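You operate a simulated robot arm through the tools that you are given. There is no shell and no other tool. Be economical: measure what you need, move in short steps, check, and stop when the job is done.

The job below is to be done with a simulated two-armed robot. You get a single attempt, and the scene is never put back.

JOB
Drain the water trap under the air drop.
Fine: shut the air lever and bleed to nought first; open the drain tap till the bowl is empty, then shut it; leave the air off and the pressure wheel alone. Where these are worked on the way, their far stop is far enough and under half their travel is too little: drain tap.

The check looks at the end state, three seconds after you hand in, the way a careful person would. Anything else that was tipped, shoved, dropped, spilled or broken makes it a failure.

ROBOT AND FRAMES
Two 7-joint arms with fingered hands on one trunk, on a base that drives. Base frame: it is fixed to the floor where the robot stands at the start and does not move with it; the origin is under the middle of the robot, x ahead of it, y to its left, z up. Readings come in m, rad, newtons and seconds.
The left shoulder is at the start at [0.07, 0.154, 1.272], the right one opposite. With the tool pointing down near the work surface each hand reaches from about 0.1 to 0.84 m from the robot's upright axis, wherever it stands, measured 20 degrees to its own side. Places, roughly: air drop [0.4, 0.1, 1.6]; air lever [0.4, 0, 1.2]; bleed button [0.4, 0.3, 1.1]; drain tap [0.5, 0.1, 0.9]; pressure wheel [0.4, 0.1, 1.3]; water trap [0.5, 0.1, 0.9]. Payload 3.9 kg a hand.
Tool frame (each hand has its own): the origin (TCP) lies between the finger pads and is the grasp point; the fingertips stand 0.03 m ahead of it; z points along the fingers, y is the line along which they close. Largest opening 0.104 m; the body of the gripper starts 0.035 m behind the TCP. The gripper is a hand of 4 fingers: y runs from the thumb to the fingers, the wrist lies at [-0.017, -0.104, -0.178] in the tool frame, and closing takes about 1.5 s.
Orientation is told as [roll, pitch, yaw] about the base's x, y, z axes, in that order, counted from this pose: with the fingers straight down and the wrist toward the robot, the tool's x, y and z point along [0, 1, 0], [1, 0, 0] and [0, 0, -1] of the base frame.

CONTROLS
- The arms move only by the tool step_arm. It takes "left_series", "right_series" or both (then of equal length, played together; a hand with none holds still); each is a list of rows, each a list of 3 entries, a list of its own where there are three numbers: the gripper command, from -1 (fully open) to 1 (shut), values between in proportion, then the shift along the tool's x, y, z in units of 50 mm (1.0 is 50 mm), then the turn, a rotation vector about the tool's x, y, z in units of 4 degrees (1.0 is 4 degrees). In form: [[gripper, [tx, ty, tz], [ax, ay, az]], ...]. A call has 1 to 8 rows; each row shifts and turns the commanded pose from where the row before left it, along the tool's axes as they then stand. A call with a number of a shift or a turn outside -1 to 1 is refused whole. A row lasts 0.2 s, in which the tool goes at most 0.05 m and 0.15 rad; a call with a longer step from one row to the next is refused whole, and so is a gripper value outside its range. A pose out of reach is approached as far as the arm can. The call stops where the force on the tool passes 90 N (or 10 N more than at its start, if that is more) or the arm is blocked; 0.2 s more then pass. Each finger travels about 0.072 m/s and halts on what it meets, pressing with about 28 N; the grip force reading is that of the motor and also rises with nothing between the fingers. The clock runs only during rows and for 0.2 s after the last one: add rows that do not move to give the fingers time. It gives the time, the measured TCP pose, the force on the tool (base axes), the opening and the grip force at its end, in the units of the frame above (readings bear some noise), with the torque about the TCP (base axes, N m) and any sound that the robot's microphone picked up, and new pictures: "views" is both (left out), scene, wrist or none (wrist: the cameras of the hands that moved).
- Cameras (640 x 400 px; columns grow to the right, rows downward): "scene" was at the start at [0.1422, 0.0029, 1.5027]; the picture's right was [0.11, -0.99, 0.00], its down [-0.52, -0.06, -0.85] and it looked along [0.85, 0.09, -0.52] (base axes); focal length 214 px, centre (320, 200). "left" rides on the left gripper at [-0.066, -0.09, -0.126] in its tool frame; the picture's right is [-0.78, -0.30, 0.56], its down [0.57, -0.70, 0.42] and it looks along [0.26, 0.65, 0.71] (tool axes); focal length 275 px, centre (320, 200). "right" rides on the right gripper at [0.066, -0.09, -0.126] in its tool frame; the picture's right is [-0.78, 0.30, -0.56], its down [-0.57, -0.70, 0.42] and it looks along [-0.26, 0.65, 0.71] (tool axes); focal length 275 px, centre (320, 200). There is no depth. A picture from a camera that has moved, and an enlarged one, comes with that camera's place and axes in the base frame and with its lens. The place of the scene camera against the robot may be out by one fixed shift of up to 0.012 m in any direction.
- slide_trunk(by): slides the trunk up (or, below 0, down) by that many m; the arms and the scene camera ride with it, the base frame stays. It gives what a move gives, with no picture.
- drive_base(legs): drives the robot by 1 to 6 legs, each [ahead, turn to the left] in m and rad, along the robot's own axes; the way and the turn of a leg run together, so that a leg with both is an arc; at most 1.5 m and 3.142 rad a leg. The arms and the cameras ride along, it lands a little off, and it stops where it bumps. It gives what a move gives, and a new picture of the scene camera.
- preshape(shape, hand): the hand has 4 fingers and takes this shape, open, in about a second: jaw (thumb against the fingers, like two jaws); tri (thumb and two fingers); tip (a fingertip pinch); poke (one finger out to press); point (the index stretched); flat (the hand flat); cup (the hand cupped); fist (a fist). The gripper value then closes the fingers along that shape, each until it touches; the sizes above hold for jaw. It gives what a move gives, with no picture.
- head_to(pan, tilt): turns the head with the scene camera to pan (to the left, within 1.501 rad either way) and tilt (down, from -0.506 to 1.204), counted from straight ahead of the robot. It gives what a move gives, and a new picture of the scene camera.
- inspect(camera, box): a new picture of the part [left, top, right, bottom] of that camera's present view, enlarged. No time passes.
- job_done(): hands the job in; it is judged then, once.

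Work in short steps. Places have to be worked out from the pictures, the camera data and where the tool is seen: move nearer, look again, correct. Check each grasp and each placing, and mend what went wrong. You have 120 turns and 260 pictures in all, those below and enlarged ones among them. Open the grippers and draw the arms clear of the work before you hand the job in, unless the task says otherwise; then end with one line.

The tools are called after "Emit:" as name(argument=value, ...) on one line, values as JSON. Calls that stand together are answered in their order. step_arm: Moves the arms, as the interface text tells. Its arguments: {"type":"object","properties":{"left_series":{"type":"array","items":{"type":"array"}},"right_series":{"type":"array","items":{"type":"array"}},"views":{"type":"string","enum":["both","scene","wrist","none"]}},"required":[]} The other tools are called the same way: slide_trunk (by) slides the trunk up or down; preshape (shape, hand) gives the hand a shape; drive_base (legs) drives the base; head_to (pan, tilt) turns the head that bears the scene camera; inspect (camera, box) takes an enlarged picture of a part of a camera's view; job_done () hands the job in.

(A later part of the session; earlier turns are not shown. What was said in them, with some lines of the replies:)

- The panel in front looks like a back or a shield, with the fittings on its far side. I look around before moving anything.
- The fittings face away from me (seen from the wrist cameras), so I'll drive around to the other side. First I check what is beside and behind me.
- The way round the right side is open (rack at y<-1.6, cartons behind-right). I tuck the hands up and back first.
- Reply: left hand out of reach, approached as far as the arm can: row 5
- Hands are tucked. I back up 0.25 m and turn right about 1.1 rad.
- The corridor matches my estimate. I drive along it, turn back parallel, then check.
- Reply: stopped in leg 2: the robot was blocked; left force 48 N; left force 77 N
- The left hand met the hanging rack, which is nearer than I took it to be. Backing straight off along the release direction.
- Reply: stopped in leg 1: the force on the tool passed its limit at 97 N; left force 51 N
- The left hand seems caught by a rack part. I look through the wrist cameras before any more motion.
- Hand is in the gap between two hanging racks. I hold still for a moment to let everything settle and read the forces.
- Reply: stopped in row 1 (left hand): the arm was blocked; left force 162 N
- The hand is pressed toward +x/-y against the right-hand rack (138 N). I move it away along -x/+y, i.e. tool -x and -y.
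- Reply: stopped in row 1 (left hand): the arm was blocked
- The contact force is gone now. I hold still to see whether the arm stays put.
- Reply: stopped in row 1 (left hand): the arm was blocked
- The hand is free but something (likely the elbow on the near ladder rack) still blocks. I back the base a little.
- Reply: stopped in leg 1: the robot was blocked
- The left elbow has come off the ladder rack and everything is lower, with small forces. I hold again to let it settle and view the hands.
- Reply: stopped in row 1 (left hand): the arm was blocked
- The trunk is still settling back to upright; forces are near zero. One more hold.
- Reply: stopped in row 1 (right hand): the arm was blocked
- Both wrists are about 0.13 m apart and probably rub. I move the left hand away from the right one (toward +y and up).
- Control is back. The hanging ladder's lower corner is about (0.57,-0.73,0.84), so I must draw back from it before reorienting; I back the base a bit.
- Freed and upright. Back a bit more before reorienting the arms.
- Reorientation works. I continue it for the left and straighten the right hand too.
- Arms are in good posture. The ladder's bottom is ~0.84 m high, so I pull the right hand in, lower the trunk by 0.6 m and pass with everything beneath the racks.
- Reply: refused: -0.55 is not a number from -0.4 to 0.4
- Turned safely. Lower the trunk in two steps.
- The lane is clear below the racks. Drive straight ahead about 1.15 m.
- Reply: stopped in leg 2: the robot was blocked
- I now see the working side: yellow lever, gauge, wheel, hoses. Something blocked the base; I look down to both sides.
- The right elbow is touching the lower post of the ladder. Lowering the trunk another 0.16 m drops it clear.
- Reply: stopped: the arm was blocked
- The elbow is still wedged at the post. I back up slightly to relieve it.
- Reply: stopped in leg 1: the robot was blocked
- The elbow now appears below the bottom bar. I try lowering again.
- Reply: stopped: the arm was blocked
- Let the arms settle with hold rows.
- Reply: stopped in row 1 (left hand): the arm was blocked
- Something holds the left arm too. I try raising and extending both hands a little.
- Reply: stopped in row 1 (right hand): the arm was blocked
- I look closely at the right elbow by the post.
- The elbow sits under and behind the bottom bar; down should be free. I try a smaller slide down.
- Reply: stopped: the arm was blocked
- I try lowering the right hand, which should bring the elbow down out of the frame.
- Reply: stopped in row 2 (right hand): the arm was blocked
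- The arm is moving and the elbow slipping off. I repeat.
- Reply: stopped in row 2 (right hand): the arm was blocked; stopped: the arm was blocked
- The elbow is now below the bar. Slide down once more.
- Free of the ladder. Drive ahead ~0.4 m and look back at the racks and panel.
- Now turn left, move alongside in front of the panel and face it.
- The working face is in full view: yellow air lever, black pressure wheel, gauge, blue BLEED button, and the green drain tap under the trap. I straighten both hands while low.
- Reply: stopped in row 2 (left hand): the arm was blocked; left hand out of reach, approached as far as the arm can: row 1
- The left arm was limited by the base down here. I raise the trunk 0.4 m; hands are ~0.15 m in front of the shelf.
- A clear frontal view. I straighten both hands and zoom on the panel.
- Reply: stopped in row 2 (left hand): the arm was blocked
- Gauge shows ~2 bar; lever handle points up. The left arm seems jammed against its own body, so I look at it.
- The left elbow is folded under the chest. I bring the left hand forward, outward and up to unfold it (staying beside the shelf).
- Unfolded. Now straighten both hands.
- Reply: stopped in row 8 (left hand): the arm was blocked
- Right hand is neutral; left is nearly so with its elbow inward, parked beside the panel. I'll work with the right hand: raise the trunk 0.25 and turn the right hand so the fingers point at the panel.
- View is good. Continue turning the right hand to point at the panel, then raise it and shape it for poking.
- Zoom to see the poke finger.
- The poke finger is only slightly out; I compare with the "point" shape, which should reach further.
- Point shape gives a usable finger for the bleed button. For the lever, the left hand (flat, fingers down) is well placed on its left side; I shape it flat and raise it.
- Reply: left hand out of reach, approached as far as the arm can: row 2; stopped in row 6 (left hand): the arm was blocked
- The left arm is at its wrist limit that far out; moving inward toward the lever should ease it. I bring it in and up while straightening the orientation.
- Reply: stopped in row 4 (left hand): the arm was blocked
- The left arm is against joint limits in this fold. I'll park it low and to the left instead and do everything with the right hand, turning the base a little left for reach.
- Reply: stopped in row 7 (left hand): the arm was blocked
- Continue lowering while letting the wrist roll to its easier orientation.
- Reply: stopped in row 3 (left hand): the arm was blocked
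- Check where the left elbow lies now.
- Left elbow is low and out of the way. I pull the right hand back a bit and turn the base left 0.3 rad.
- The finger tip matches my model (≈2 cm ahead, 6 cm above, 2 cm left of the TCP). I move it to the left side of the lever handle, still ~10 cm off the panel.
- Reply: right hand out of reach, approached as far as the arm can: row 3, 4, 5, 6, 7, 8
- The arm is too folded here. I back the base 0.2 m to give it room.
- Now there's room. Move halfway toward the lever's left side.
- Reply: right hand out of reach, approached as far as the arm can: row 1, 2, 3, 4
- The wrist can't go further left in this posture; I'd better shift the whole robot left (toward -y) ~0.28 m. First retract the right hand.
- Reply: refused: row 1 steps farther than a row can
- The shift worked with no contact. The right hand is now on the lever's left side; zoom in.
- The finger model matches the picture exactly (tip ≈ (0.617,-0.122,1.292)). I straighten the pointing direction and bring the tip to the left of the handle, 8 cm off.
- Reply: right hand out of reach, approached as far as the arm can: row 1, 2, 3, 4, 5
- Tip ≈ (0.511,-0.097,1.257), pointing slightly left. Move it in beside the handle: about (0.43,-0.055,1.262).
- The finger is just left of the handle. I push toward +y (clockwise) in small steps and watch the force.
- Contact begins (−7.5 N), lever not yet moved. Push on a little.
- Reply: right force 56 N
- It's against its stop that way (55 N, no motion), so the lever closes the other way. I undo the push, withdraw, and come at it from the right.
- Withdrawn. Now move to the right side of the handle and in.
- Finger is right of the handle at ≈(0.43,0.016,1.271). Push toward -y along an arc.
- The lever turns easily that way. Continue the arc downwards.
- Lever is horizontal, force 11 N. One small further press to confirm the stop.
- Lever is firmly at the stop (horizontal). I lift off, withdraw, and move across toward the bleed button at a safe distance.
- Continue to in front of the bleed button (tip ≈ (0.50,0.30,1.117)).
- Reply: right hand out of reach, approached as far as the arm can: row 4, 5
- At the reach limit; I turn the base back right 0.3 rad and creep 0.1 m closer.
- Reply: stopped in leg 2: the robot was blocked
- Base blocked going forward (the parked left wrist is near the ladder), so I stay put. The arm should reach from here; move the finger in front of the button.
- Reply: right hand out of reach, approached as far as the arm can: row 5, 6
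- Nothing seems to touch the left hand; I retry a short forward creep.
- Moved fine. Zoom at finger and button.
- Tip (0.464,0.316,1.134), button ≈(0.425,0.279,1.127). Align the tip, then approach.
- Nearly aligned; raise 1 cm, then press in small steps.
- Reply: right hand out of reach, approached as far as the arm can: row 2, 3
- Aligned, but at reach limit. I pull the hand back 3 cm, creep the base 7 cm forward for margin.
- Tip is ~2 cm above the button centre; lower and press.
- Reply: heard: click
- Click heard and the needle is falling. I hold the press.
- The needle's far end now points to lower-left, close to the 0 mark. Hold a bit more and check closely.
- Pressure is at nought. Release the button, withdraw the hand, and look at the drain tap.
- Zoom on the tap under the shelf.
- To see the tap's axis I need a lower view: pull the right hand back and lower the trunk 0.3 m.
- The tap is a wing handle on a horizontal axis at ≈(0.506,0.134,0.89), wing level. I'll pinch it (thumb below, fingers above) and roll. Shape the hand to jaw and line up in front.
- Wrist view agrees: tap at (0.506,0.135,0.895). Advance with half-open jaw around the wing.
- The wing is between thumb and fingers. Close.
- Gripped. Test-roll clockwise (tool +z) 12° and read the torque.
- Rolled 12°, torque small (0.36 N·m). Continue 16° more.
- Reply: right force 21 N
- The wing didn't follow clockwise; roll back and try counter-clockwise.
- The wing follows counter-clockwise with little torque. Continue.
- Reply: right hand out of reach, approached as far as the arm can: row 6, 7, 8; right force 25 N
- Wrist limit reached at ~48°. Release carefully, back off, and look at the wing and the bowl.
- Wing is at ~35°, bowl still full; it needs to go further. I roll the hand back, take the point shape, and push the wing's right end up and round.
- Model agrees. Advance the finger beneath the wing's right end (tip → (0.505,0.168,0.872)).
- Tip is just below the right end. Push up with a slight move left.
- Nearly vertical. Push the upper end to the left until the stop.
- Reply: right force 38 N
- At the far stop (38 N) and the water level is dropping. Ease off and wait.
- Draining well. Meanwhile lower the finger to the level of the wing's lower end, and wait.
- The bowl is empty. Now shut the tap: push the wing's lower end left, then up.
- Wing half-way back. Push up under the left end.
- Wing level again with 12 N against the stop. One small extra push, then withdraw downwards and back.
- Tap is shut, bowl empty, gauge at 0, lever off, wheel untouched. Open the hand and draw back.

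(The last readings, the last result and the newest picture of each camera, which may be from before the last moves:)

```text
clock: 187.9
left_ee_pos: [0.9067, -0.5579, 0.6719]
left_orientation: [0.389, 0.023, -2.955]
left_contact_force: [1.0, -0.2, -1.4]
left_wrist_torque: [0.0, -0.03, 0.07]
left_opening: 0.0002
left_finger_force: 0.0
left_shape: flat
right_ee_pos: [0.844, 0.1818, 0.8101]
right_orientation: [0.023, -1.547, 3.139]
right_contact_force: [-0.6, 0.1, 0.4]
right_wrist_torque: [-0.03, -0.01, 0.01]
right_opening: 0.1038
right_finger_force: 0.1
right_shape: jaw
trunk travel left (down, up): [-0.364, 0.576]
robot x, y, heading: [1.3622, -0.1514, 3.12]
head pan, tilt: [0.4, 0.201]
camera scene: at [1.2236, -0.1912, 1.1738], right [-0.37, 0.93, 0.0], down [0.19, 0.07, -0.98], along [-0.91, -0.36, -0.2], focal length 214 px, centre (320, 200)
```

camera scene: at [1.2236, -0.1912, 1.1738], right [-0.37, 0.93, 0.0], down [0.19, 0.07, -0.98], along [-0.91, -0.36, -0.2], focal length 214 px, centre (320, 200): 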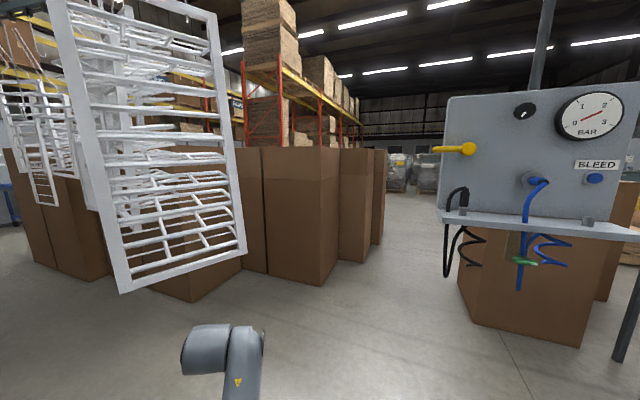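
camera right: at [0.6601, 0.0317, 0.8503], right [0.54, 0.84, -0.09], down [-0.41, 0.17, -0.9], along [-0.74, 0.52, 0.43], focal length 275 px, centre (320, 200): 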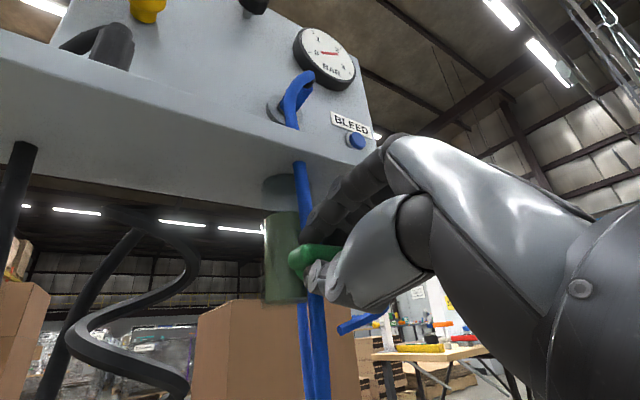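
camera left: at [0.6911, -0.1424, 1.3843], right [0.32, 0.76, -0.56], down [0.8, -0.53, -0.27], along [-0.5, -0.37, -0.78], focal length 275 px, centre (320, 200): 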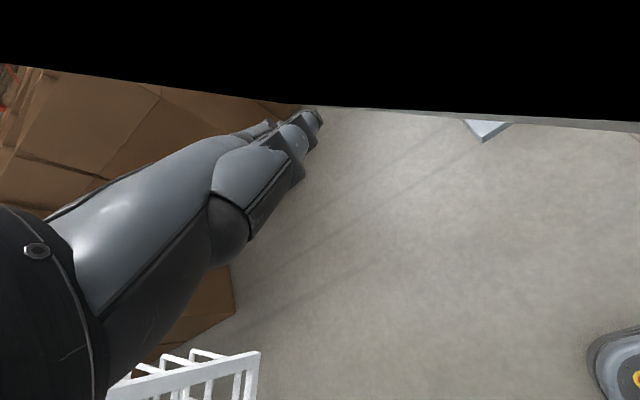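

The racks hang as before, nothing is tipped, and the arms are clear of the work. I hand in.

Emit:
job_done()

```text
The job is handed in.
```

The water trap is drained: air lever shut, gauge bled to 0, bowl emptied, drain tap closed again, air left off and the pressure wheel untouched. While driving round to the working side, the robot's arms bumped hanging racks twice; in the last pictures the racks hang as before and nothing looks tipped or broken.
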